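You operate a simulated robot arm through the tools that you are given. There is no shell and no other tool.

Carry out the task below with a simulated robot arm. There is one attempt and no reset: what you move stays moved.

Task
Bolt the grey chuck jaw into the cream fixture with the green T-key.
Fine: seat the jaw, then tighten both square bolts; put the key back.
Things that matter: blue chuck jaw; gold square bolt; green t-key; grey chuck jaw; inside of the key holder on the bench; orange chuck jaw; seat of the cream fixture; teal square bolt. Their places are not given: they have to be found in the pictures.

Only the result counts: the job must be done as asked and must still hold three seconds after the hand-in. Knocking over, shifting, dropping, spilling or breaking anything else fails it.

Robot
A 6-joint arm with a two-finger parallel gripper, fixed in place. Base frame: the origin is on the floor under the middle of its stand, x ahead of it, y to its left, z up. Readings come in m, degrees, newtons and seconds.
With the tool pointing down near the work surface it reaches from about 0.34 to 0.76 m from the base axis. Its first joint turns from -66.0 to 66.0 degrees. Payload 2.45 kg.
The tool frame sits at the grasp point between the pads (the TCP): z along the fingers, y along the line on which they close. The tips reach 0.024 m beyond it. The gripper opens to 0.068 m. The fingers are 0.017 m wide and 0.01 m thick; the gripper's body (0.04 by 0.07 m) begins 0.041 m behind the TCP.
Orientation is that of the tool frame in the base frame, as a unit quaternion [x, y, z, w]. With the fingers straight down and closing along the base's y, the tool's x points along the base's -x, its y along +y and its z along -z.

Tools
- The arm moves only by the tool apply_moves. Its argument "moves" is a list of rows, each a list of 7 numbers: the shift along the tool's x, y, z in units of 150 mm (1.0 is 150 mm), then the turn, a rotation vector about the tool's x, y, z in units of 60 degrees (1.0 is 60 degrees), then the opening, from 0 (shut) to 1 (fully open). In form: [[x, y, z, ax, ay, az, hand], ...]. A call has 1 to 20 rows; each row is the pose to reach, as a shift and turn from the pose commanded when the call began, along the tool's axes at that moment. A call with a number of a shift or a turn outside -1 to 1 is refused whole. Each row takes 0.2 s and may step no farther than 0.05 m and 8.6 degrees from the row before; otherwise, or with a gripper value out of range, the whole call is refused. A pose out of reach is approached as far as the arm can. The call stops where the force on the tool passes 40 N (or 10 N more than at its start, if that is more) or the arm is blocked; 0.2 s more then pass. Each finger travels about 0.108 m/s and halts on what it meets, pressing with about 42 N; the grip force reading is that of the motor and also rises with nothing between the fingers. The clock runs only during rows and for 0.2 s after the last one: add rows that repeat a pose to give the fingers time. The reply holds the time, the measured pose of the TCP, the force on the tool along the base axes, the opening and the grip force, in the units named above and with some noise, with the torque about the TCP (base axes, N m) and any sound that the robot's microphone picked up.
- Cameras (640 x 400 px; columns grow to the right, rows downward): "scene" is fixed at [0.184, 0.4361, 1.4577]; the picture's right is [-0.50, -0.87, 0.00], its down [-0.54, 0.31, -0.78] and it looks along [0.68, -0.39, -0.63] (base axes); focal length 371 px, centre (320, 200). "wrist" rides on the gripper at [0.084, 0.011, -0.075] in the tool frame; the picture's right is [-0.13, 0.99, 0.00], its down [-0.60, -0.08, -0.79] and it looks along [-0.79, -0.10, 0.61] (tool axes); focal length 251 px, centre (320, 200).
- get_image(camera): a new picture of that camera. It takes no simulated time.
- point_at(camera, pixels): there is no depth. For up to 12 entries [column, row, z] of the newest picture of that camera ("zoom" is the newest enlarged one), the place [x, y] in the base frame at which the ray of that pixel passes the height z, good to about 0.002 m. It takes no simulated time.
- inspect(camera, box): a new picture of the part [left, top, right, bottom] of that camera's present view, enlarged. It takes no simulated time.
- finish_job(): hands the job in; it is judged then, once.

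Leave the gripper open and the arm clear of the work at the hand-in unless told otherwise.

The tools are called after "Request:" as name(argument=value, ...) on one line, values as JSON. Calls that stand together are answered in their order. apply_moves: Moves the arm, as the interface text tells. Its arguments: {"type":"object","properties":{"moves":{"type":"array","items":{"type":"array","items":{"type":"number"}}}},"required":["moves"]} The other tools are called the same way: get_image (camera) takes a picture; point_at (camera, pixels) gives the place at which the rays of pixels pass given heights; inspect (camera, box) takes an enlarged picture of a part of a camera's view; finish_job () hands the job in.

At the start:

```text
time_s: 0.0
tcp_pos: [0.4021, 0.1695, 1.1867]
tcp_rot: [0.0, 1.0, 0.0, 0.0]
ft_force: [-0.2, 0.2, 0.3]
torque: [-0.01, 0.01, -0.01]
grip_width: 0.068
finger_force: 0.1
```

scene: 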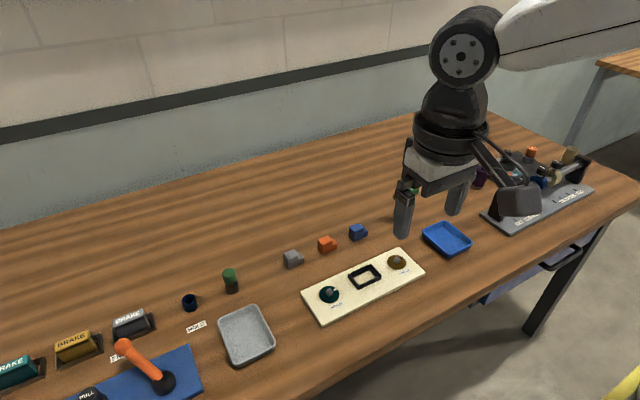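
wrist: 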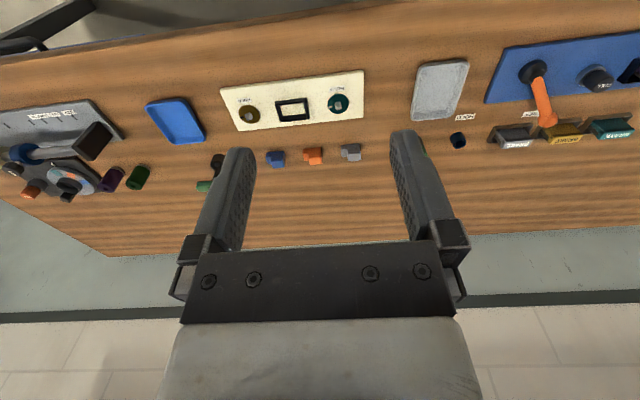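

I see the cream fixture around (363,285) in the scene, with jaws at (293,259), (327,243) and (358,231). The green things are near (230,280) and behind the gripper. I'll enlarge these parts first.

Request:
inspect(camera="scene", box=[280, 210, 440, 330])

Request:
inspect(camera="scene", box=[160, 240, 300, 370])

Request:
inspect(camera="wrist", box=[190, 60, 380, 200])

Request:
inspect(camera="wrist", box=[380, 40, 520, 170])

Request:
inspect(camera="scene", box=[380, 120, 620, 260])

```text
3.33 times, centred on (360, 270) of scene
```

zoom: 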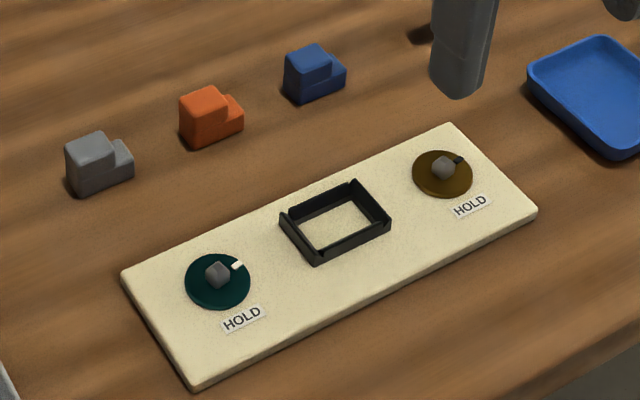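

```text
3.08 times, centred on (230, 305) of scene
```

zoom: 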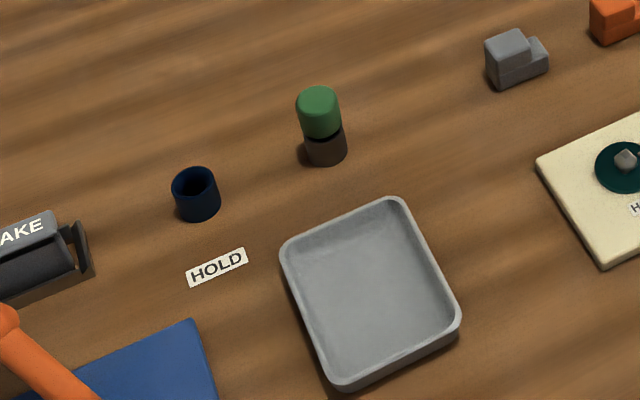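

```text
2.86 times, centred on (285, 130) of wrist
```

zoom: 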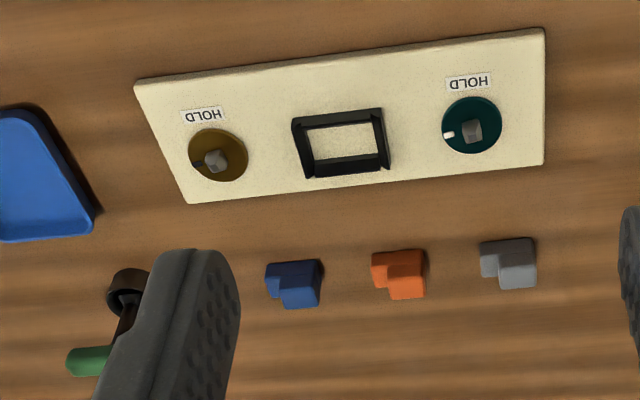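

```text
3.08 times, centred on (450, 105) of wrist
```

zoom: 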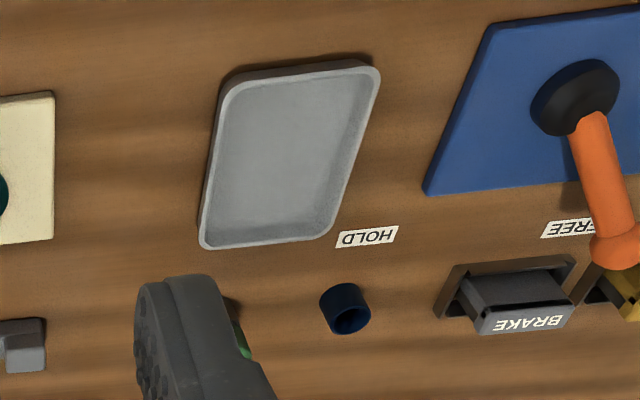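

```text
2.67 times, centred on (500, 190) of scene
```

zoom: 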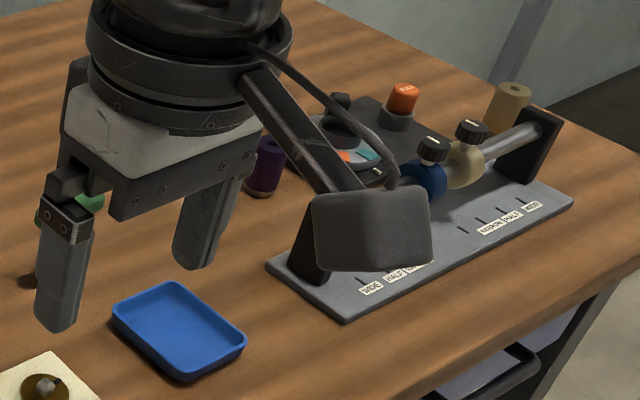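

The green T-key seems to be partly hidden behind a finger. I first work out the bench height by crossing the two cameras' rays at the fixture's corner (scene (399,247), wrist (239,131)) and at the other far corner.

Request:
get_image(camera="scene")

Request:
get_image(camera="wrist")

Request:
point_at(camera="scene", pixels=[[410, 250, 0.7], [410, 250, 0.8], [410, 250, 0.9], [302, 292, 0.7], [302, 292, 0.8], [302, 292, 0.9]])

Request:
point_at(camera="wrist", pixels=[[239, 131, 0.7], [239, 131, 0.8], [239, 131, 0.9], [363, 117, 0.7], [363, 117, 0.8], [363, 117, 0.9]])

```text
taken
```

scene: 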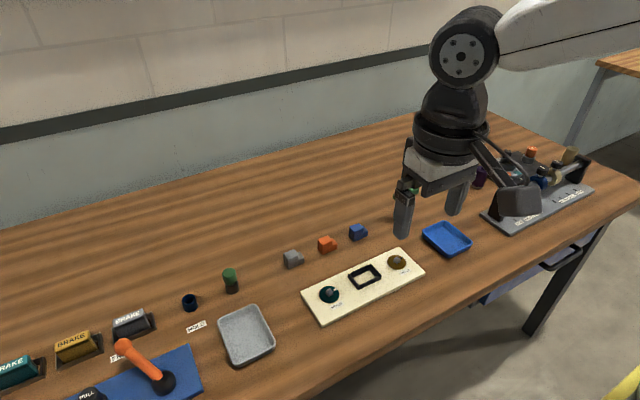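

```text
taken
```

wrist: 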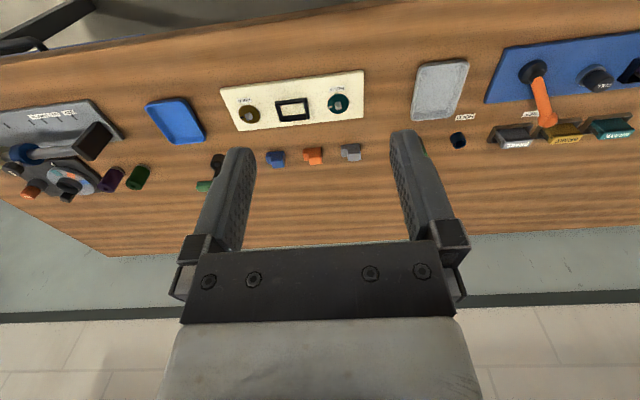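

```text
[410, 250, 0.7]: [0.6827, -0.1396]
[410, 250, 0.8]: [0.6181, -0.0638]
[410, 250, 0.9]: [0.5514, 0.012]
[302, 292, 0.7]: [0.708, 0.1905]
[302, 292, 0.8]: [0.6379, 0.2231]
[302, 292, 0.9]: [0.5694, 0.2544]
```

```text
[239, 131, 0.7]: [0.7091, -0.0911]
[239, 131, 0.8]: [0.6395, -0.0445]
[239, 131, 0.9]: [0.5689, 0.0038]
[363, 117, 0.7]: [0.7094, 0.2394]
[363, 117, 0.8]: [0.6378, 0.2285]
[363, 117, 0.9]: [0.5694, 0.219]
```

The rays cross at a height of about 0.81 m for the fixture top. Now I move the hand 0.15 m along +y, away from the key, to see it freely.

Request:
apply_moves(moves=[[0, 0.25, 0, 0, 0, 0, 1], [0, 0.5, 0, 0, 0, 0, 1], [0, 0.75, 0, 0, 0, 0, 1], [0, 1.0, 0, 0, 0, 0, 1]])

Request:
get_image(camera="scene")

Request:
get_image(camera="wrist")

Request:
inspect(camera="scene", box=[360, 150, 460, 230])

Request:
inspect(camera="wrist", box=[100, 80, 300, 220])

```text
time_s: 1.0
tcp_pos: [0.3991, 0.3197, 1.1847]
tcp_rot: [0.0, 1.0, 0.0, 0.001]
ft_force: [1.1, 0.4, 0.2]
torque: [0.02, 0.0, 0.01]
grip_width: 0.0678
finger_force: 0.0
```

```text
taken
```

scene: 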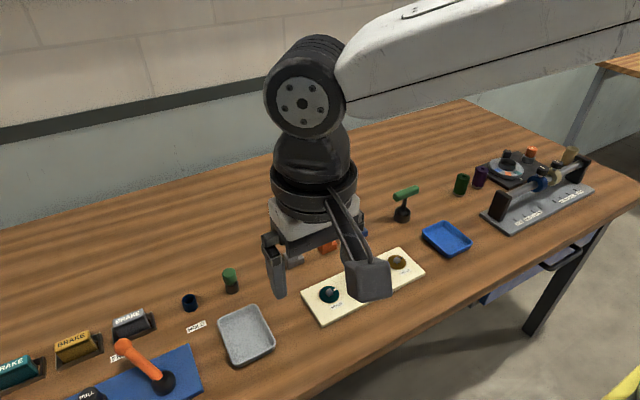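

```text
taken
```

wrist: 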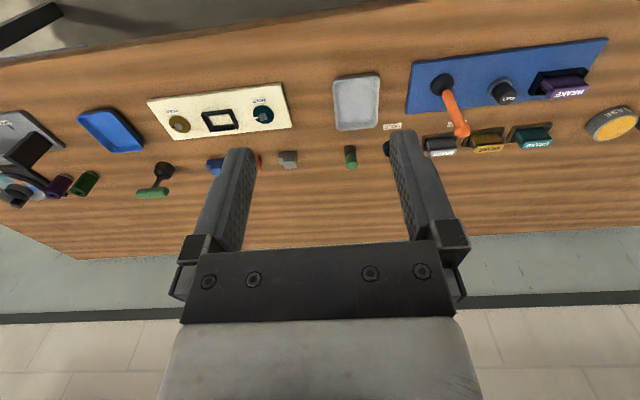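

```text
5.00 times, centred on (410, 190) of scene
```

zoom: 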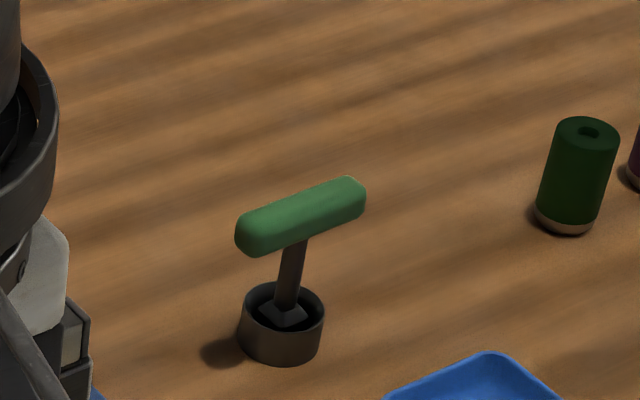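

```text
2.86 times, centred on (200, 150) of wrist
```

zoom: 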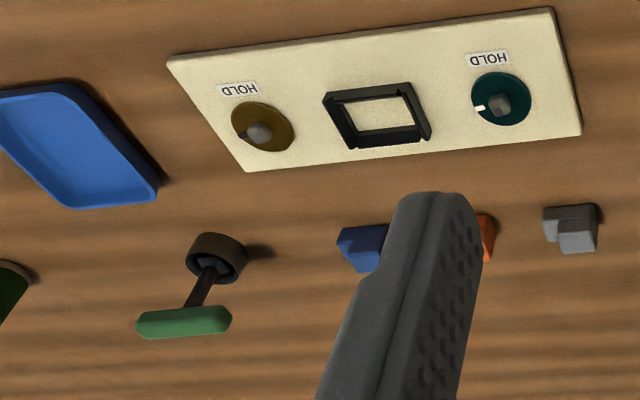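

The T-key stands in a dark round holder near scene (403,215), with its green bar at (406,193). I compute the rays for the holder, bar ends, jaws, bolts and seat.

Request:
point_at(camera="scene", pixels=[[394.4, 197.6, 0.8], [394.4, 197.6, 0.9], [417.6, 188.4, 0.8], [417.6, 188.4, 0.9], [406, 193, 0.88], [402, 221, 0.8], [402, 212, 0.8], [402, 212, 0.83], [397, 262, 0.81], [397, 259, 0.82], [329, 294, 0.81], [364, 277, 0.81]])

Request:
point_at(camera="wrist", pixels=[[137.1, 193.7, 0.8], [137.1, 193.7, 0.9], [168.5, 191.3, 0.8], [168.5, 191.3, 0.9], [153, 192.5, 0.88], [164.3, 170.3, 0.8], [164.3, 170.3, 0.83], [179, 123, 0.81], [263, 114, 0.81], [219, 120, 0.81]])

```text
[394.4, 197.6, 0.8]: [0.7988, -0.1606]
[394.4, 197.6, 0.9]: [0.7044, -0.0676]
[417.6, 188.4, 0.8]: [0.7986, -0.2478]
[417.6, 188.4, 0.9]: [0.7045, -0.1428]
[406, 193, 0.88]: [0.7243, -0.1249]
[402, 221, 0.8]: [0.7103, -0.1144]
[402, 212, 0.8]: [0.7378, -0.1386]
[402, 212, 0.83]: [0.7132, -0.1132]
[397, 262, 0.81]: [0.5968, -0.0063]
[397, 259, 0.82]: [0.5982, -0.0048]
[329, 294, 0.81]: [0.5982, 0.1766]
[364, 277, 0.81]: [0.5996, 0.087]
```

```text
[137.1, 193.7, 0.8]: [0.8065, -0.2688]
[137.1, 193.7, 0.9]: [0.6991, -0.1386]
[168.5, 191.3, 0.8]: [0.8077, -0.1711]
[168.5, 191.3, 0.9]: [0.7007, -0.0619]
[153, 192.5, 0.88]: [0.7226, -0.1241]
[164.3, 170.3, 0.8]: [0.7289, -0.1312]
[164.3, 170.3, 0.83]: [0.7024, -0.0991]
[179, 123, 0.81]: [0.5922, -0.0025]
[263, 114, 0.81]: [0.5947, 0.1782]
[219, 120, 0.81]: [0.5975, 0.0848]
```

The bolts lie near (0.596, -0.004) gold and (0.596, 0.177) teal, and the seat near (0.598, 0.086). The pointers face -y and the HOLD labels lie at -x, so tightening should be about 90° clockwise seen from above. I bring the camera lower in front of the fixture to look closely.

Request:
apply_moves(moves=[[0, -0.25, 0.2, 0, 0, 0, 1], [0, -0.5, 0.4, 0, 0, 0, 1], [0, -0.75, 0.6, 0, 0, 0, 1], [0, -1.0, 0.8, 0, 0, 0, 1], [0, -1.0, 0.8, 0, 0, 0, 1]])

Request:
apply_moves(moves=[[0, -0.2, 0.2, 0, 0, 0, 1], [0, -0.4, 0.4, 0, 0, 0, 1], [0, -0.53, 0.6, 0, 0, 0, 1], [0, -0.53, 0.6, 0, 0, 0, 1]])

Request:
get_image(camera="wrist")

Request:
get_image(camera="scene")

```text
time_s: 2.2
tcp_pos: [0.4016, 0.1702, 1.0686]
tcp_rot: [0.0, 1.0, 0.0, 0.001]
ft_force: [1.2, 0.1, 0.6]
torque: [0.01, -0.03, 0.03]
grip_width: 0.0682
finger_force: 0.1
```

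```text
time_s: 3.2
tcp_pos: [0.3992, 0.0931, 0.9755]
tcp_rot: [0.0, 1.0, 0.0, -0.001]
ft_force: [-0.7, -0.2, -0.2]
torque: [0.03, 0.01, -0.01]
grip_width: 0.0679
finger_force: 0.1
```

```text
taken
```

wrist: 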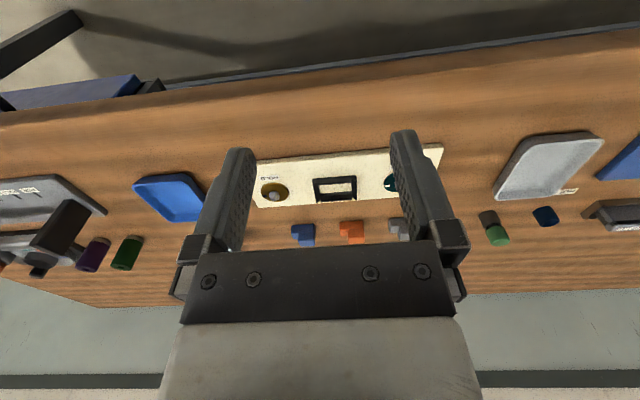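

```text
taken
```

scene: 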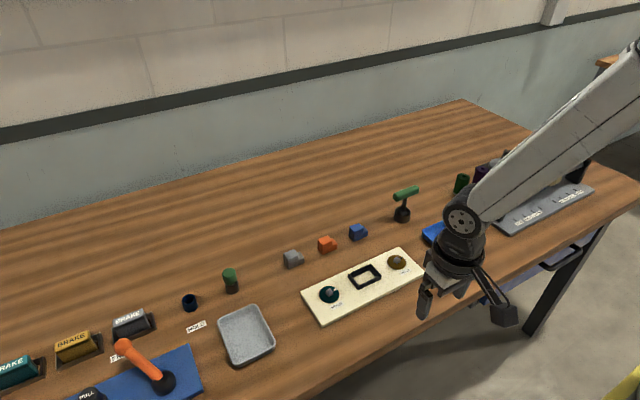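

The scene view is clear of the arm now. I move the hand forward, above the fixture, so that the camera looks steeply down on it.

Request:
apply_moves(moves=[[-0.25, 0, -0.03, 0, 0, 0, 1], [-0.5, 0, -0.06, 0, 0, 0, 1], [-0.75, 0, -0.1, 0, 0, 0, 1], [-1.0, 0, -0.1, 0, 0, 0, 1], [-1.0, 0, -0.1, 0, 0, 0, 1]])

Request:
get_image(camera="wrist")

Request:
inspect(camera="wrist", box=[170, 20, 470, 200])

```text
time_s: 4.4
tcp_pos: [0.5507, 0.0931, 0.9902]
tcp_rot: [0.0, 1.0, 0.0, 0.0]
ft_force: [0.4, 0.7, 0.0]
torque: [0.0, 0.01, 0.02]
grip_width: 0.0681
finger_force: 0.1
```

```text
taken
```

wrist: 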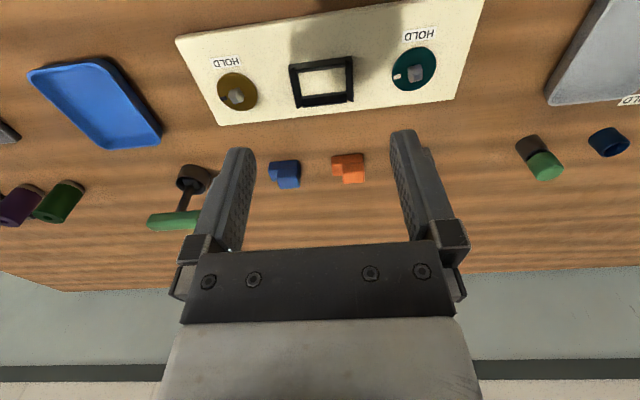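

```text
2.13 times, centred on (320, 110) of wrist
```

zoom: 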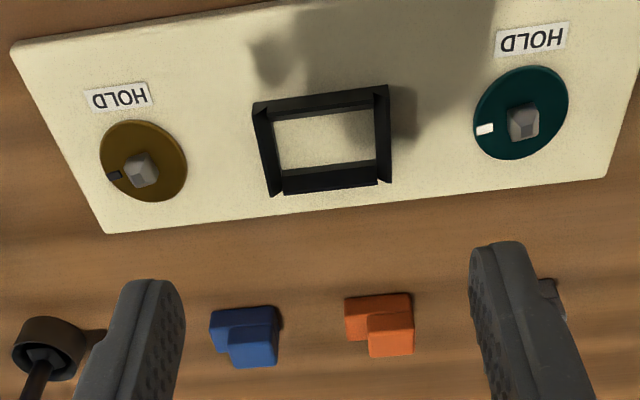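

Now I enlarge the seat and both bolts separately from this vantage.

Request:
inspect(camera="wrist", box=[275, 40, 371, 120])

Request:
inspect(camera="wrist", box=[190, 45, 286, 125])

Request:
inspect(camera="wrist", box=[370, 20, 466, 100])

Request:
inspect(camera="scene", box=[280, 220, 376, 280])

Request:
inspect(camera="scene", box=[370, 170, 434, 230])

```text
5.00 times, centred on (323, 80) of wrist
```

zoom: 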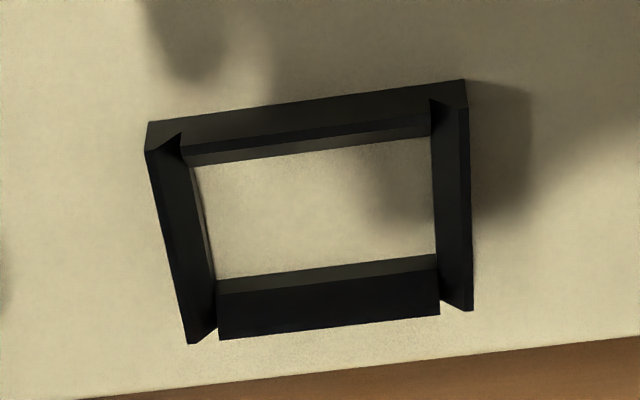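

```text
5.00 times, centred on (238, 85) of wrist
```

zoom: 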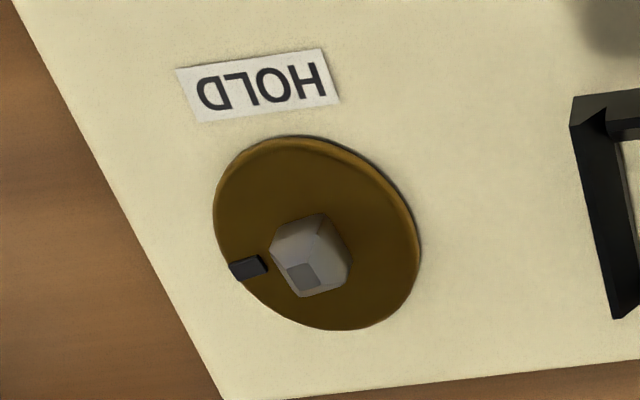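

```text
5.00 times, centred on (418, 60) of wrist
```

zoom: 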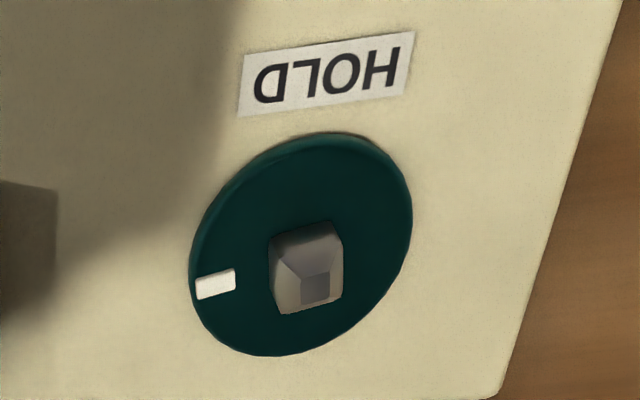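

```text
6.67 times, centred on (328, 250) of scene
```

zoom: 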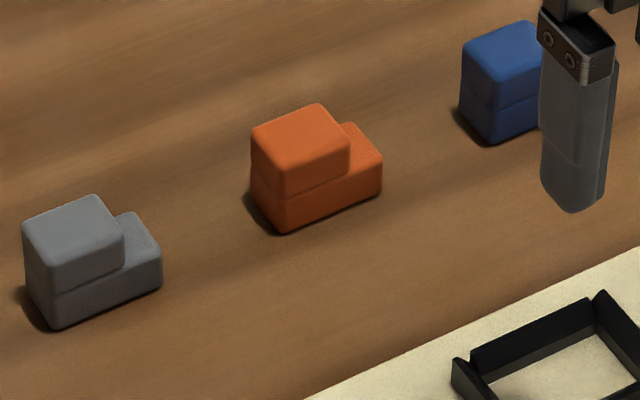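

```text
6.67 times, centred on (402, 200) of scene
```

zoom: 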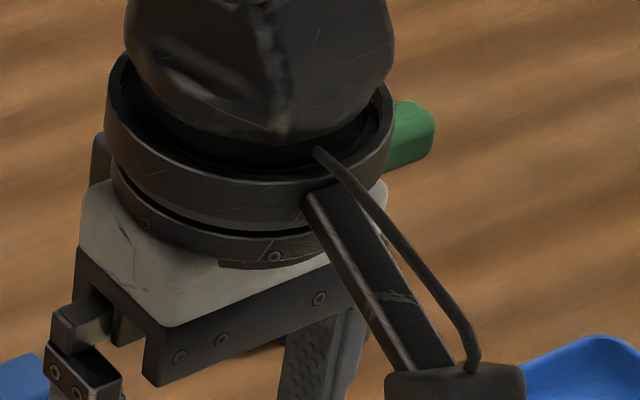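

The seat is a dark rectangular frame with flared inside edges, long side along y. Both bolts have square heads. I compute the dial centres, pointers and seat corners from both cameras to fix heights and angles.

Request:
get_image(camera="wrist")

Request:
point_at(camera="wrist", pixels=[[414, 68.6, 0.8], [414, 68.6, 0.82], [235.2, 91.5, 0.8], [235.2, 91.5, 0.82], [298, 73.6, 0.81], [345, 67.6, 0.81], [346.4, 91, 0.81], [302.4, 96, 0.81], [397, 76.8, 0.81], [223.8, 98.2, 0.81], [414, 68.6, 0.81], [235.2, 91.5, 0.81]])

Request:
get_image(camera="scene")

Request:
point_at(camera="scene", pixels=[[329.4, 294.3, 0.8], [329.4, 294.3, 0.82], [397, 261.5, 0.8], [397, 261.5, 0.82]])

```text
taken
```

wrist: 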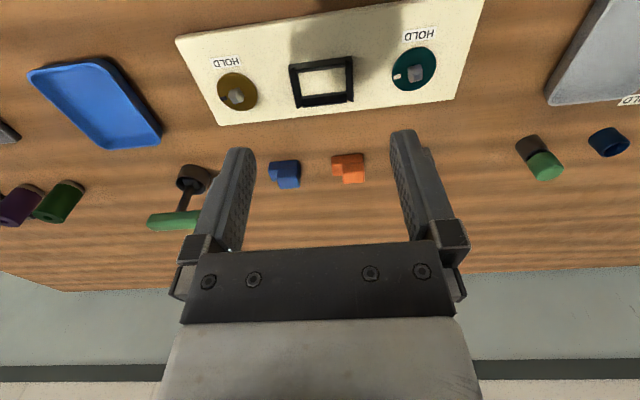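

```text
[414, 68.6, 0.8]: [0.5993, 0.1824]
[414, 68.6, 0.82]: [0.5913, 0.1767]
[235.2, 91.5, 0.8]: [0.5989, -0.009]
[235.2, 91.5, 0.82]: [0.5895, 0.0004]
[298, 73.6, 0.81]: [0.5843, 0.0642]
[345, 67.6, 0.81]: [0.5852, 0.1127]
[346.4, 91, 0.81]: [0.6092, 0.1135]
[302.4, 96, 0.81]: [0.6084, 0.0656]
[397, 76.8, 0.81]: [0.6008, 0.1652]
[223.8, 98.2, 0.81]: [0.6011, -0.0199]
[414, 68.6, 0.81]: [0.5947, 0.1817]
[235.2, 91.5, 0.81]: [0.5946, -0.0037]
```

```text
taken
```

scene: 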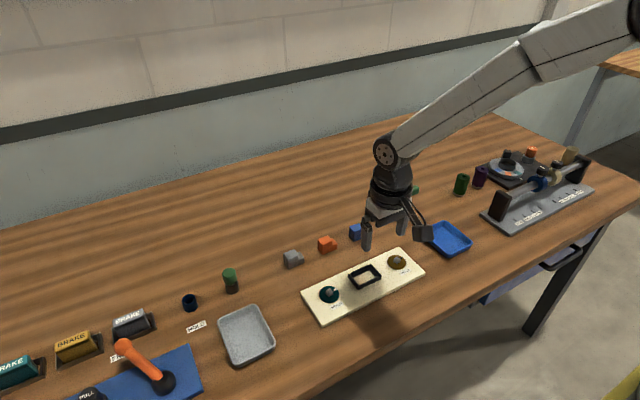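

```text
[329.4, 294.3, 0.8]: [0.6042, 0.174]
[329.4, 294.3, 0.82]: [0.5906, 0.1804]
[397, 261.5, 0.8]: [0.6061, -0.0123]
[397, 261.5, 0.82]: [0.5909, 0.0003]
```

Both dials sit at about z 0.82: teal near (0.592, 0.178), gold near (0.590, 0.000). The pointers look about 20° off -y, so I want an almost vertical close view. I move the camera over the teal bolt first, keeping the fingertips at about 0.89, above the jaws.

Request:
apply_moves(moves=[[-0.125, 0.125, 0.1, 0, 0, 0, 1], [-0.25, 0.25, 0.25, 0, 0, 0, 1], [-0.375, 0.375, 0.4, 0, 0, 0, 1], [-0.49, 0.49, 0.5, 0, 0, 0, 1], [-0.49, 0.49, 0.5, 0, 0, 0, 1]])

Request:
get_image(camera="wrist")

Request:
inspect(camera="wrist", box=[260, 0, 400, 90])

```text
time_s: 5.6
tcp_pos: [0.6228, 0.1622, 0.9172]
tcp_rot: [0.0, 1.0, -0.001, 0.0]
ft_force: [0.5, 0.3, -0.6]
torque: [0.06, -0.01, 0.0]
grip_width: 0.0681
finger_force: 0.1
```

```text
taken
```

wrist: 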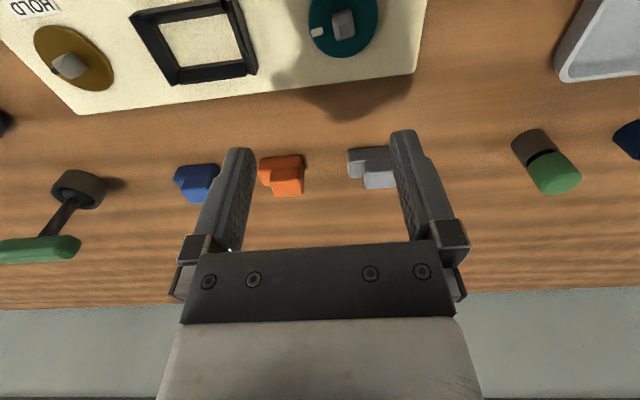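

```text
4.44 times, centred on (330, 45) of wrist
```

zoom: 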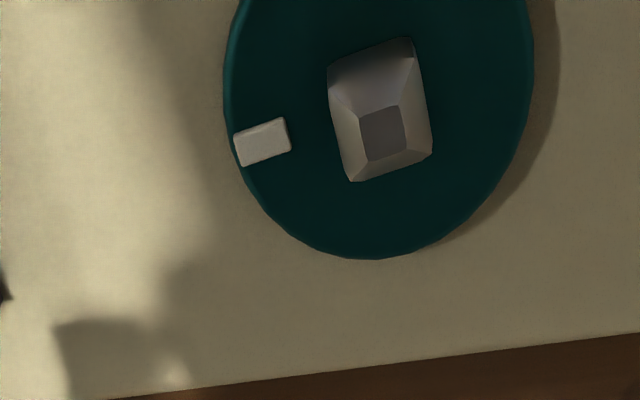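

The teal bolt and its pointer are turned a little relative to the fixture edge. I read off the directions: bolt edge (350,181)-(433,152), pointer edge (246,166)-(292,150), fixture edge (100,400)-(640,332) in the zoom.

Request:
point_at(camera="zoom", pixels=[[350, 181, 0.835], [433, 152, 0.835], [246, 166, 0.82], [292, 150, 0.82], [150, 394, 0.815], [600, 337, 0.815], [327, 70, 0.82], [411, 38, 0.82], [360, 115, 0.84], [402, 105, 0.84], [406, 152, 0.84], [367, 160, 0.84]])

Request:
inspect(camera="wrist", box=[300, 0, 370, 45])

```text
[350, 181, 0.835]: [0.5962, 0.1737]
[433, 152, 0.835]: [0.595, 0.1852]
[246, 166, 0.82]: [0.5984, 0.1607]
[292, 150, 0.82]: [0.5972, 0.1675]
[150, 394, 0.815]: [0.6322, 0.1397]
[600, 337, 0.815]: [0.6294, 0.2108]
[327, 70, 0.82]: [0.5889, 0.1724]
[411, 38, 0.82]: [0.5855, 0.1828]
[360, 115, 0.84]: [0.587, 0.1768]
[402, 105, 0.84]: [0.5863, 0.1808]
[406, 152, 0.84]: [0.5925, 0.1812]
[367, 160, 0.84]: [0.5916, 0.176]
```

```text
8.89 times, centred on (335, 22) of wrist
```

zoom: 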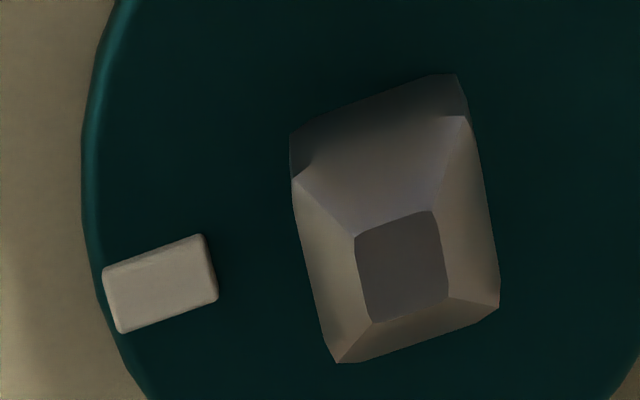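

I get a finer reading from this 8.9x zoom: pyramid top, shoulder corners, base edge and pointer.

Request:
point_at(camera="zoom", pixels=[[294, 178, 0.83], [465, 117, 0.83], [499, 305, 0.83], [338, 362, 0.83], [355, 238, 0.835], [431, 210, 0.835], [447, 297, 0.835], [370, 322, 0.835], [104, 268, 0.822], [203, 235, 0.822], [217, 298, 0.822], [122, 333, 0.822]])

Request:
point_at(camera="zoom", pixels=[[290, 135, 0.81], [457, 74, 0.81], [290, 135, 0.82], [457, 74, 0.82], [294, 178, 0.84], [465, 117, 0.84], [499, 305, 0.84], [338, 362, 0.84]])

```text
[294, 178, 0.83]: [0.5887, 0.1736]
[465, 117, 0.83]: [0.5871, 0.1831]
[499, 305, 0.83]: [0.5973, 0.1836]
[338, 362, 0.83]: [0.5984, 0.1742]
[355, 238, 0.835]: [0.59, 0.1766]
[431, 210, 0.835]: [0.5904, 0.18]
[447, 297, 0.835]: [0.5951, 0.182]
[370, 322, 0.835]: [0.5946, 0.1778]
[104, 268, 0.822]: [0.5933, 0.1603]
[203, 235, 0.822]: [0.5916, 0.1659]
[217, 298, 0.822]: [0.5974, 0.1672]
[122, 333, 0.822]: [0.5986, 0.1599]
```

```text
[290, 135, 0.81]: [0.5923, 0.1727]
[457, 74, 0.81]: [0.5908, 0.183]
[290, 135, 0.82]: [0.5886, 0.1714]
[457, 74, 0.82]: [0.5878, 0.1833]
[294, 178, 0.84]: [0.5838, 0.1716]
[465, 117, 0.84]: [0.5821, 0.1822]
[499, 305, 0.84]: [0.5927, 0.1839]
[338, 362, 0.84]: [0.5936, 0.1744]
```

My own ray sums give: teal bolt centre (0.594, 0.180), square about 11 mm, turned about 10° counter-clockwise from the fixture's axes. Its pointer is 10° off -y, and the HOLD label lies straight toward -x, so it needs about 100° clockwise. Next I look at the gold bolt the same way, moving along -y.

Request:
apply_moves(moves=[[0, -0.25, 0, 0, 0, 0, 1], [0, -0.5, 0, 0, 0, 0, 1], [0, -0.75, 0, 0, 0, 0, 1], [0, -1.0, 0, 0, 0, 0, 1]])

Request:
apply_moves(moves=[[0, -0.1, 0, 0, 0, 0, 1], [0, -0.2, 0, 0, 0, 0, 1], [0, -0.2, 0, 0, 0, 0, 1]])

Request:
get_image(camera="wrist")

Request:
inspect(camera="wrist", box=[300, 0, 372, 45])

Request:
inspect(camera="wrist", box=[200, 120, 296, 180])

```text
time_s: 6.6
tcp_pos: [0.6208, 0.0162, 0.9171]
tcp_rot: [0.0, 1.0, 0.0, 0.0]
ft_force: [0.0, -0.4, 0.2]
torque: [-0.02, 0.01, -0.03]
grip_width: 0.068
finger_force: 0.0
```

```text
time_s: 7.4
tcp_pos: [0.6245, -0.0147, 0.9167]
tcp_rot: [0.0, 1.0, 0.001, 0.0]
ft_force: [-0.5, 0.1, -0.4]
torque: [0.01, -0.02, -0.05]
grip_width: 0.068
finger_force: 0.0
```

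```text
taken
```

wrist: 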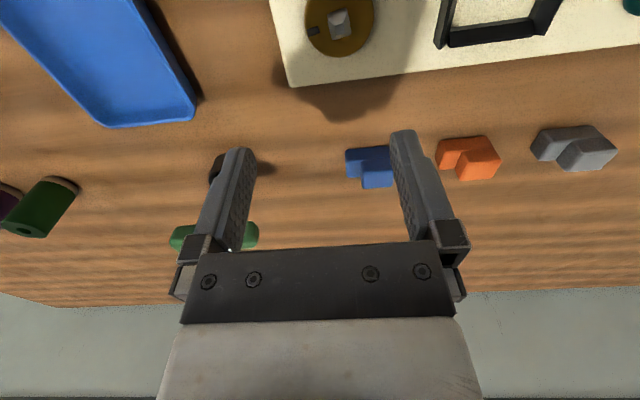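

```text
8.89 times, centred on (336, 22) of wrist
```

zoom: 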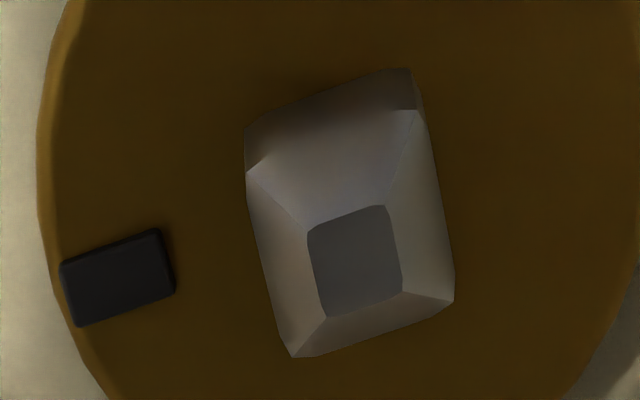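

```text
6.67 times, centred on (248, 150) of wrist
```

zoom: 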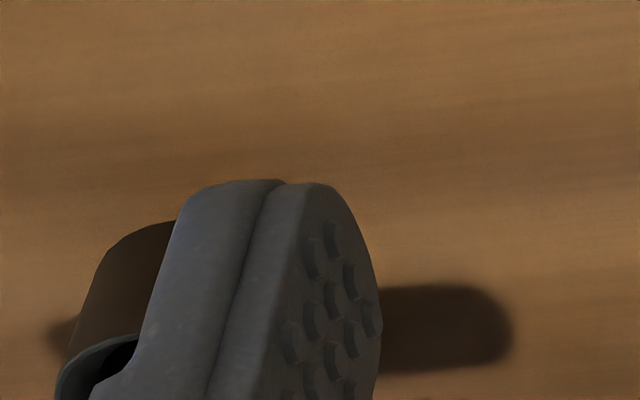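

The gold bolt has the same orientation (about +10°) and sits near (0.594, 0.000). Next I look at the key from behind at a greater height, putting it between the fingers in the picture.

Request:
apply_moves(moves=[[0.05, -0.05, -0.2, 0, 0, 0, 1], [0.1, -0.2, -0.4, 0, 0, 0, 1], [0.15, -0.4, -0.557, 0, 0, 0, 1], [0.157, -0.6, -0.557, 0, 0, 0, 1], [0.157, -0.69, -0.557, 0, 0, 0, 1], [0.157, -0.69, -0.557, 0, 0, 0, 1]])

Request:
get_image(camera="wrist")

Request:
inspect(camera="wrist", box=[260, 110, 388, 190])

```text
time_s: 8.8
tcp_pos: [0.6027, -0.1171, 1.0011]
tcp_rot: [0.0, 1.0, 0.0, 0.0]
ft_force: [0.2, -0.3, -0.2]
torque: [-0.02, 0.03, -0.02]
grip_width: 0.068
finger_force: 0.1
```

```text
taken
```

wrist: 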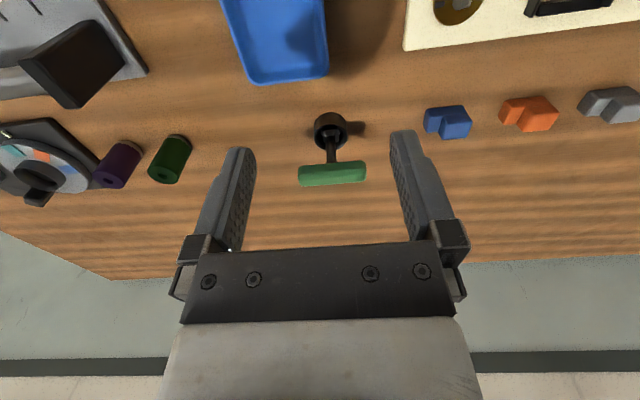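

```text
5.00 times, centred on (324, 150) of wrist
```

zoom: 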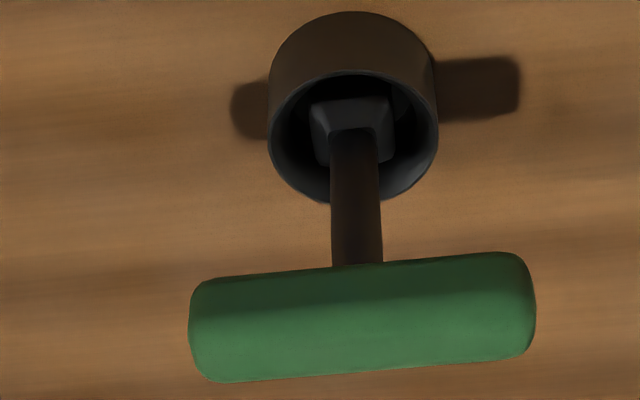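

The key's bar lies along y with its centre near (0.716, -0.120, 0.886), in a round holder about 25 mm tall. Now I go to the grey jaw for a close view: 0.32 m along +y at the same height.

Request:
apply_moves(moves=[[0, 0.25, 0, 0, 0, 0, 1], [0, 0.5, 0, 0, 0, 0, 1], [0, 0.75, 0, 0, 0, 0, 1], [0, 1.0, 0, 0, 0, 0, 1]])

Request:
apply_moves(moves=[[0, 0.25, 0, 0, 0, 0, 1], [0, 0.5, 0, 0, 0, 0, 1], [0, 0.75, 0.1, 0, 0, 0, 1], [0, 1.0, 0.2, 0, 0, 0, 1], [0, 1.0, 0.3, 0, 0, 0, 1], [0, 1.0, 0.3, 0, 0, 0, 1]])

Request:
get_image(camera="wrist")

Request:
inspect(camera="wrist", box=[260, 80, 388, 160])

```text
time_s: 9.8
tcp_pos: [0.6025, 0.0355, 1.0036]
tcp_rot: [0.0, 1.0, 0.0, 0.0]
ft_force: [-0.5, -1.0, -0.4]
torque: [-0.02, 0.02, 0.01]
grip_width: 0.0677
finger_force: 0.1
```

```text
time_s: 11.2
tcp_pos: [0.6032, 0.182, 0.9534]
tcp_rot: [0.001, 1.0, 0.0, 0.0]
ft_force: [0.4, -0.1, 0.2]
torque: [0.0, 0.01, 0.0]
grip_width: 0.0682
finger_force: 0.0
```

```text
taken
```

wrist: 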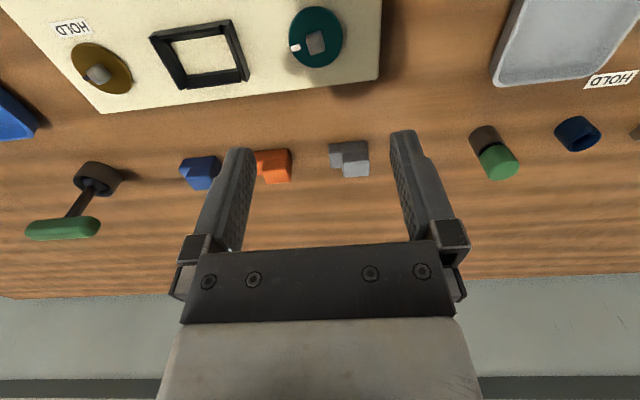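

```text
5.00 times, centred on (324, 120) of wrist
```

zoom: 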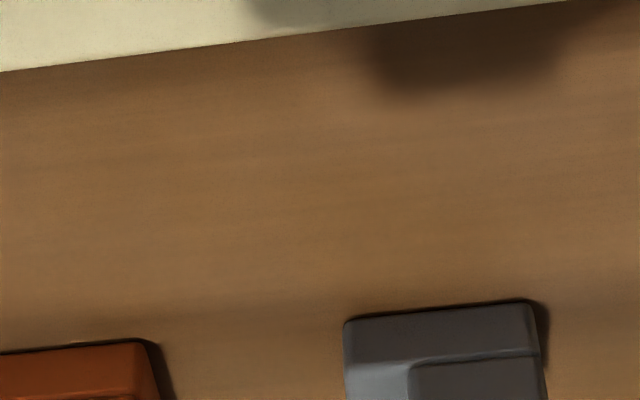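

Now a tighter zoom on the grey jaw itself at (350,158), and on the seat and bolts again from here.

Request:
inspect(camera="wrist", box=[310, 130, 390, 180])

Request:
inspect(camera="wrist", box=[140, 10, 268, 90])

Request:
inspect(camera="scene", box=[278, 240, 326, 270])

```text
8.00 times, centred on (350, 155) of wrist
```

zoom: 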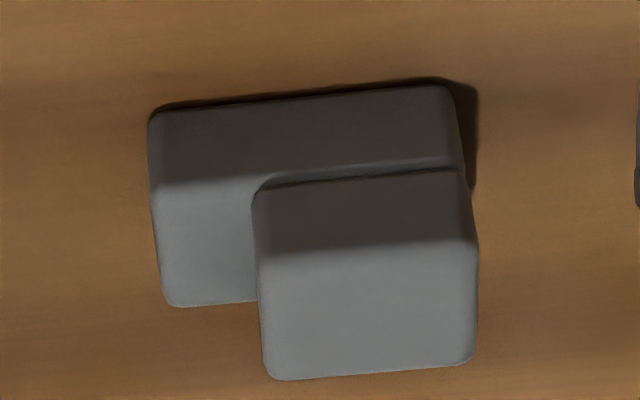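

```text
5.00 times, centred on (204, 50) of wrist
```

zoom: 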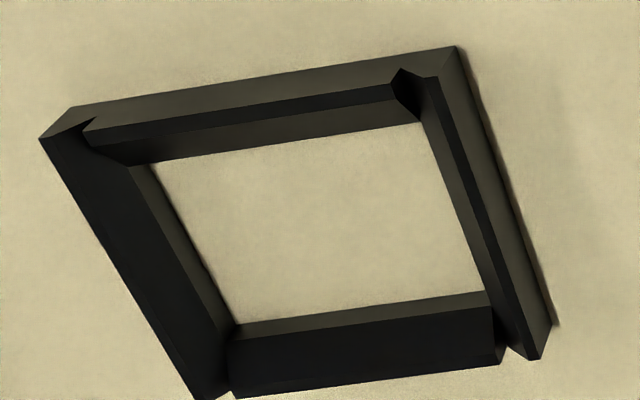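

```text
13.33 times, centred on (302, 255) of scene
```

zoom: 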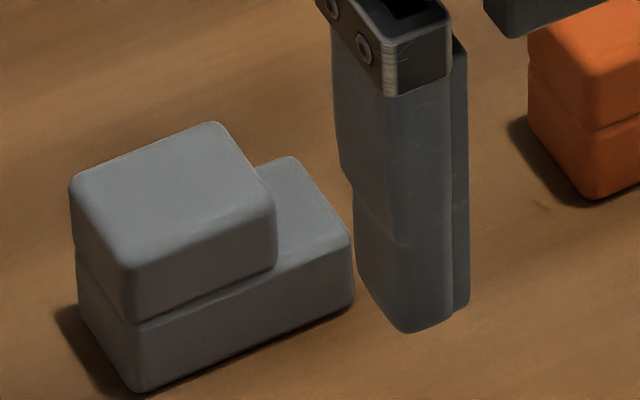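

The jaw measures about 43 x 25 mm at its base (15 mm thick) with a 30 mm long upper block reaching 30 mm height. Its base spans y 0.178–0.220 and x 0.709–0.735. I cross-check with several point_at readings, with small pixel variations to average out the noise.

Request:
point_at(camera="wrist", pixels=[[342.2, 162.2, 0.83], [343.7, 177.5, 0.83], [369.4, 175.2, 0.83], [369.8, 160, 0.83], [328.8, 144, 0.8], [365.9, 140.6, 0.8], [331.2, 168.2, 0.815], [342.4, 162.4, 0.83], [343.9, 177.3, 0.83], [369.2, 175.4, 0.83], [369.6, 160.2, 0.83], [331.0, 168.0, 0.815]])

Request:
point_at(camera="wrist", pixels=[[171, 43, 0.812], [186, 74.4, 0.812], [237, 68, 0.812], [224, 34.4, 0.812], [171.2, 43.2, 0.812], [186.2, 74.2, 0.812], [237.2, 68.2, 0.812], [224.2, 34.6, 0.812], [100, 68, 0.818], [316, 39, 0.818], [100.3, 68.2, 0.818], [316.3, 39.2, 0.818]])

Request:
inspect(camera="wrist", box=[280, 0, 360, 80])

Request:
inspect(camera="wrist", box=[60, 30, 140, 110])

```text
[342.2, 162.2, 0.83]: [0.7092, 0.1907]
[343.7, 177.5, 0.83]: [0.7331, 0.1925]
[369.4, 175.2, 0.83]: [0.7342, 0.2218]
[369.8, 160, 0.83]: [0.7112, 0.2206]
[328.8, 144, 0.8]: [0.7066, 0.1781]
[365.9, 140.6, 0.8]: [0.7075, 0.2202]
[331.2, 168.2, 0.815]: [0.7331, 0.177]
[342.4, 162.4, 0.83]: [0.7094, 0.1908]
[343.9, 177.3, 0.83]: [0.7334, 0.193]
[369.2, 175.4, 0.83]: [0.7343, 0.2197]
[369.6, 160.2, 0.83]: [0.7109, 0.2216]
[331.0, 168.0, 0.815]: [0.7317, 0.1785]
```

```text
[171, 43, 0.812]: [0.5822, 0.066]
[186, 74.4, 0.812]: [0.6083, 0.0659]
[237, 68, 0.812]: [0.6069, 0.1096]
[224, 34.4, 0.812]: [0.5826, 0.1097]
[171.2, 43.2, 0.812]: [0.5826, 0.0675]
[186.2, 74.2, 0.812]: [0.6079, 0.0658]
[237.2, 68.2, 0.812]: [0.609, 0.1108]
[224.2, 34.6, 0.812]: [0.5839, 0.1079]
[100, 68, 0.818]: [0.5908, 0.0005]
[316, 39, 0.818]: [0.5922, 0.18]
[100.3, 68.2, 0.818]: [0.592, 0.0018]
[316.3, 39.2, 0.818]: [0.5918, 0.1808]
```

```text
5.00 times, centred on (320, 40) of wrist
```

zoom: 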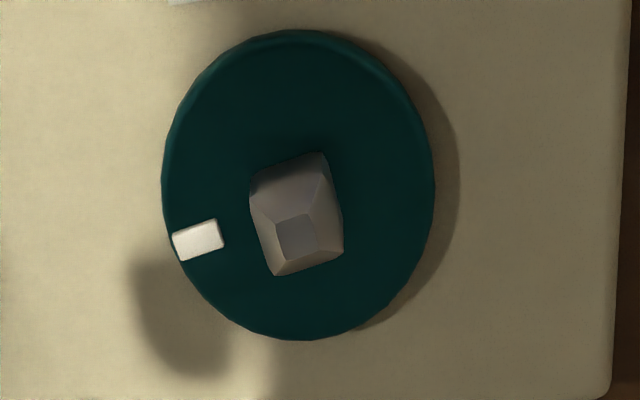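

```text
5.00 times, centred on (100, 70) of wrist
```

zoom: 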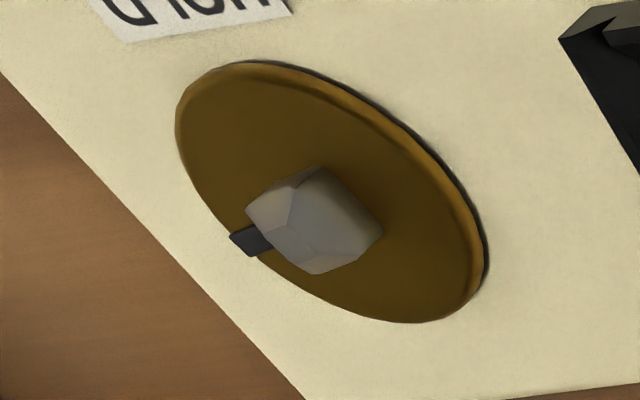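

point_at gives the jaw's upper block at x 0.709–0.734, y 0.191–0.221, and dial centres at (0.5914, 0.001) and (0.592, 0.180), so the seat centre is near y 0.090. I check the bench height using the jaw's near +y bottom corner seen at scene (288.3,269.2), which the wrist camera puts at (0.707, 0.220), and I look at the seat from the scene camera.

Request:
get_image(camera="scene")

Request:
point_at(camera="scene", pixels=[[288.3, 269.2, 0.79], [288.3, 269.2, 0.8], [288.3, 269.2, 0.81], [288.5, 269.0, 0.79], [288.5, 269.0, 0.8], [288.5, 269.0, 0.81]])

Request:
inspect(camera="scene", box=[336, 256, 400, 296])

```text
taken
```

scene: 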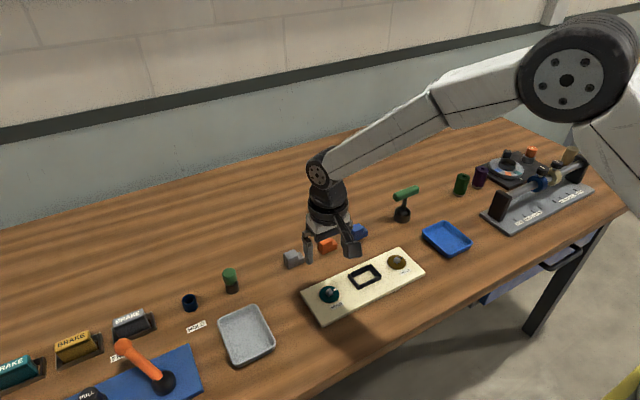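

```text
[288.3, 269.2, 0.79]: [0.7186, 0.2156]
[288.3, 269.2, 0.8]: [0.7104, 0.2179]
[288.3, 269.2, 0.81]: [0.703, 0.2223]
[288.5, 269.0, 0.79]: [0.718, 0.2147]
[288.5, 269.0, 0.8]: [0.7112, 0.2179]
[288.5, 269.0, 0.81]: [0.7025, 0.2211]
```

```text
10.00 times, centred on (368, 276) of scene
```

zoom: 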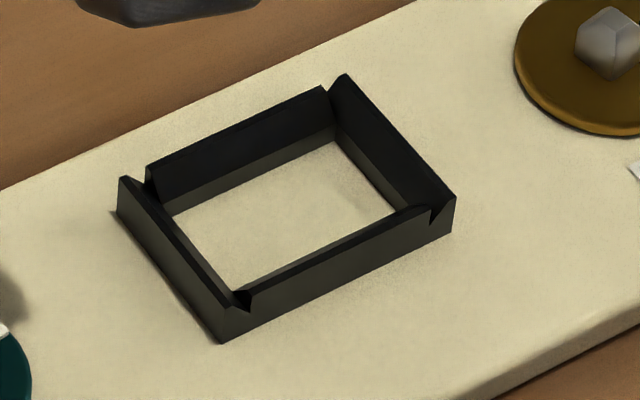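

The bench is at about z 0.80. The seat walls are vertical with a flared top. I measure the outer bottom corners of the seat frame in this zoom: (222,342), (452,232) and (118,210), to get its centre.

Request:
point_at(camera="zoom", pixels=[[222, 342, 0.812], [452, 232, 0.812], [118, 210, 0.812], [224, 341, 0.812], [450, 234, 0.812], [119, 212, 0.812], [172, 213, 0.812], [335, 140, 0.812], [398, 207, 0.812], [610, 72, 0.82], [174, 214, 0.812], [337, 141, 0.812]])

Request:
inspect(camera="wrist", box=[140, 10, 268, 90])

Request:
point_at(camera="zoom", pixels=[[73, 106, 0.812], [455, 45, 0.812], [553, 325, 0.812], [75, 105, 0.812], [456, 47, 0.812], [552, 324, 0.812], [158, 163, 0.812], [232, 324, 0.812], [487, 290, 0.812], [160, 165, 0.812], [233, 325, 0.812], [486, 292, 0.812]])

```text
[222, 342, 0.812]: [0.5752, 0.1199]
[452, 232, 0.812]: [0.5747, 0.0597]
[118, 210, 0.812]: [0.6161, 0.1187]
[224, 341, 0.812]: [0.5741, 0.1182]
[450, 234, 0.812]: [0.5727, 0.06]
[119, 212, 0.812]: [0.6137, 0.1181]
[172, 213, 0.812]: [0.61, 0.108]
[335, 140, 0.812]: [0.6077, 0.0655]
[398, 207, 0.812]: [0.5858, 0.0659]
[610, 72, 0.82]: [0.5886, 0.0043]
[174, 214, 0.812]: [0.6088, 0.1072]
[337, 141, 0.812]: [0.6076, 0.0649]
```

```text
5.00 times, centred on (204, 50) of wrist
```

zoom: 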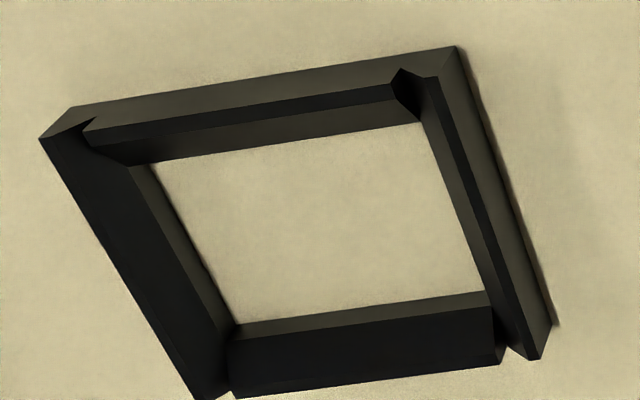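

```text
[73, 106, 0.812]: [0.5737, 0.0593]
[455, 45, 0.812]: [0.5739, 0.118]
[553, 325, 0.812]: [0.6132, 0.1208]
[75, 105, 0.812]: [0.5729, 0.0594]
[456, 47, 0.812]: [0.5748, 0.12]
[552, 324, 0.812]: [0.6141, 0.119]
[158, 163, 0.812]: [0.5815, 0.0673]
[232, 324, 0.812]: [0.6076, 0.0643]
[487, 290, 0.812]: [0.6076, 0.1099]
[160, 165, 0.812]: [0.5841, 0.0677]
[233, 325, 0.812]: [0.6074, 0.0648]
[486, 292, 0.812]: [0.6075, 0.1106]
```

The seat frame's outer rectangle gives its centre at (0.594, 0.089); the inside is about 28 x 47 mm. I'll grip the jaw by its upper block along y (centre near (0.721, 0.206)), keeping the fingertips above the base step. First I go above it at TCP height 0.91.

Request:
apply_moves(moves=[[-0.2, 0.04, 0.05, 0, 0, 0, 1], [-0.4, 0.08, 0.1, 0, 0, 0, 1], [-0.6, 0.12, 0.2, 0, 0, 0, 1], [-0.803, 0.162, 0.3, 0, 0, 0, 1], [-0.803, 0.162, 0.3, 0, 0, 0, 1], [-0.803, 0.162, 0.3, 0, 0, 0, 1]])

Request:
get_image(camera="wrist")

Request:
get_image(camera="scene")

Request:
inspect(camera="scene", box=[264, 215, 344, 275])

```text
time_s: 12.6
tcp_pos: [0.7211, 0.2079, 0.9114]
tcp_rot: [-0.001, 1.0, -0.001, 0.0]
ft_force: [0.2, -0.4, -1.3]
torque: [-0.01, 0.01, -0.03]
grip_width: 0.0681
finger_force: 0.0
```

```text
taken
```

wrist: 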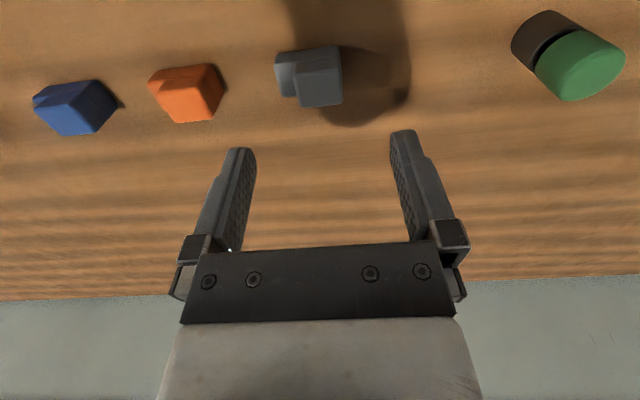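

```text
taken
```

scene: 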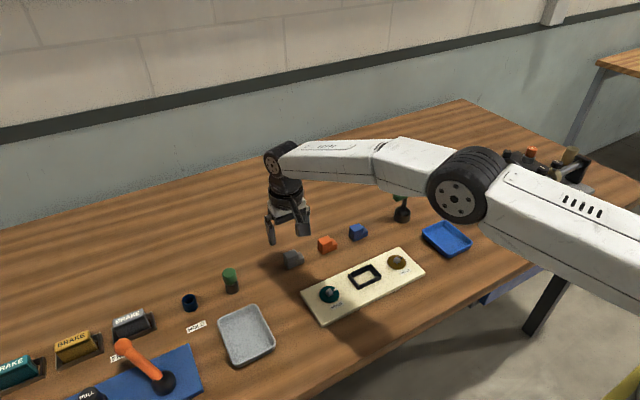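

```text
6.67 times, centred on (304, 245) of scene
```

zoom: 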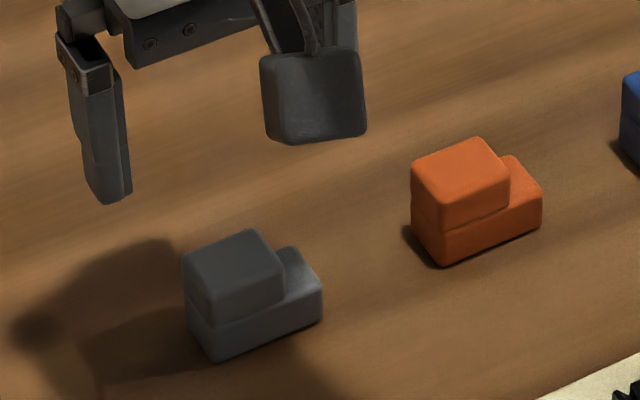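

I'm above the jaw. I verify its upper block's position with a closer wrist zoom before descending.

Request:
inspect(camera="wrist", box=[264, 34, 360, 114])

```text
5.00 times, centred on (312, 74) of wrist
```

zoom: 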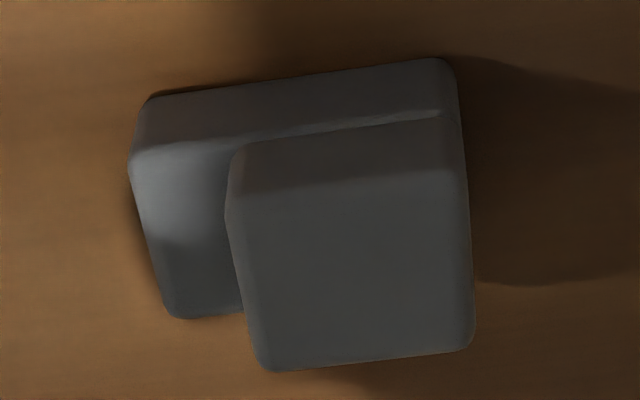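

I read the upper block's top corners in this zoom: (228,195), (467,170), (474,345), (262,372).

Request:
point_at(camera="zoom", pixels=[[230, 195, 0.83], [467, 170, 0.83], [474, 345, 0.83], [262, 370, 0.83], [232, 196, 0.83], [465, 172, 0.83], [472, 346, 0.83], [264, 368, 0.83], [150, 97, 0.8], [440, 60, 0.8], [175, 318, 0.815], [132, 160, 0.815]])

```text
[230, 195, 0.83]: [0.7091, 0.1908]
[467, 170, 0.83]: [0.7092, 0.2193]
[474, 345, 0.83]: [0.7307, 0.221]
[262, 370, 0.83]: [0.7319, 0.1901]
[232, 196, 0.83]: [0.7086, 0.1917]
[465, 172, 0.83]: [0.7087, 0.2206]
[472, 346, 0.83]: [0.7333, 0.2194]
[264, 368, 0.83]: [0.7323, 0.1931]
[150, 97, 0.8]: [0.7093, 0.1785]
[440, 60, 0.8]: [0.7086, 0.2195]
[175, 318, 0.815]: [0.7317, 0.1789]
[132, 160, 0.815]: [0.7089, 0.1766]
```

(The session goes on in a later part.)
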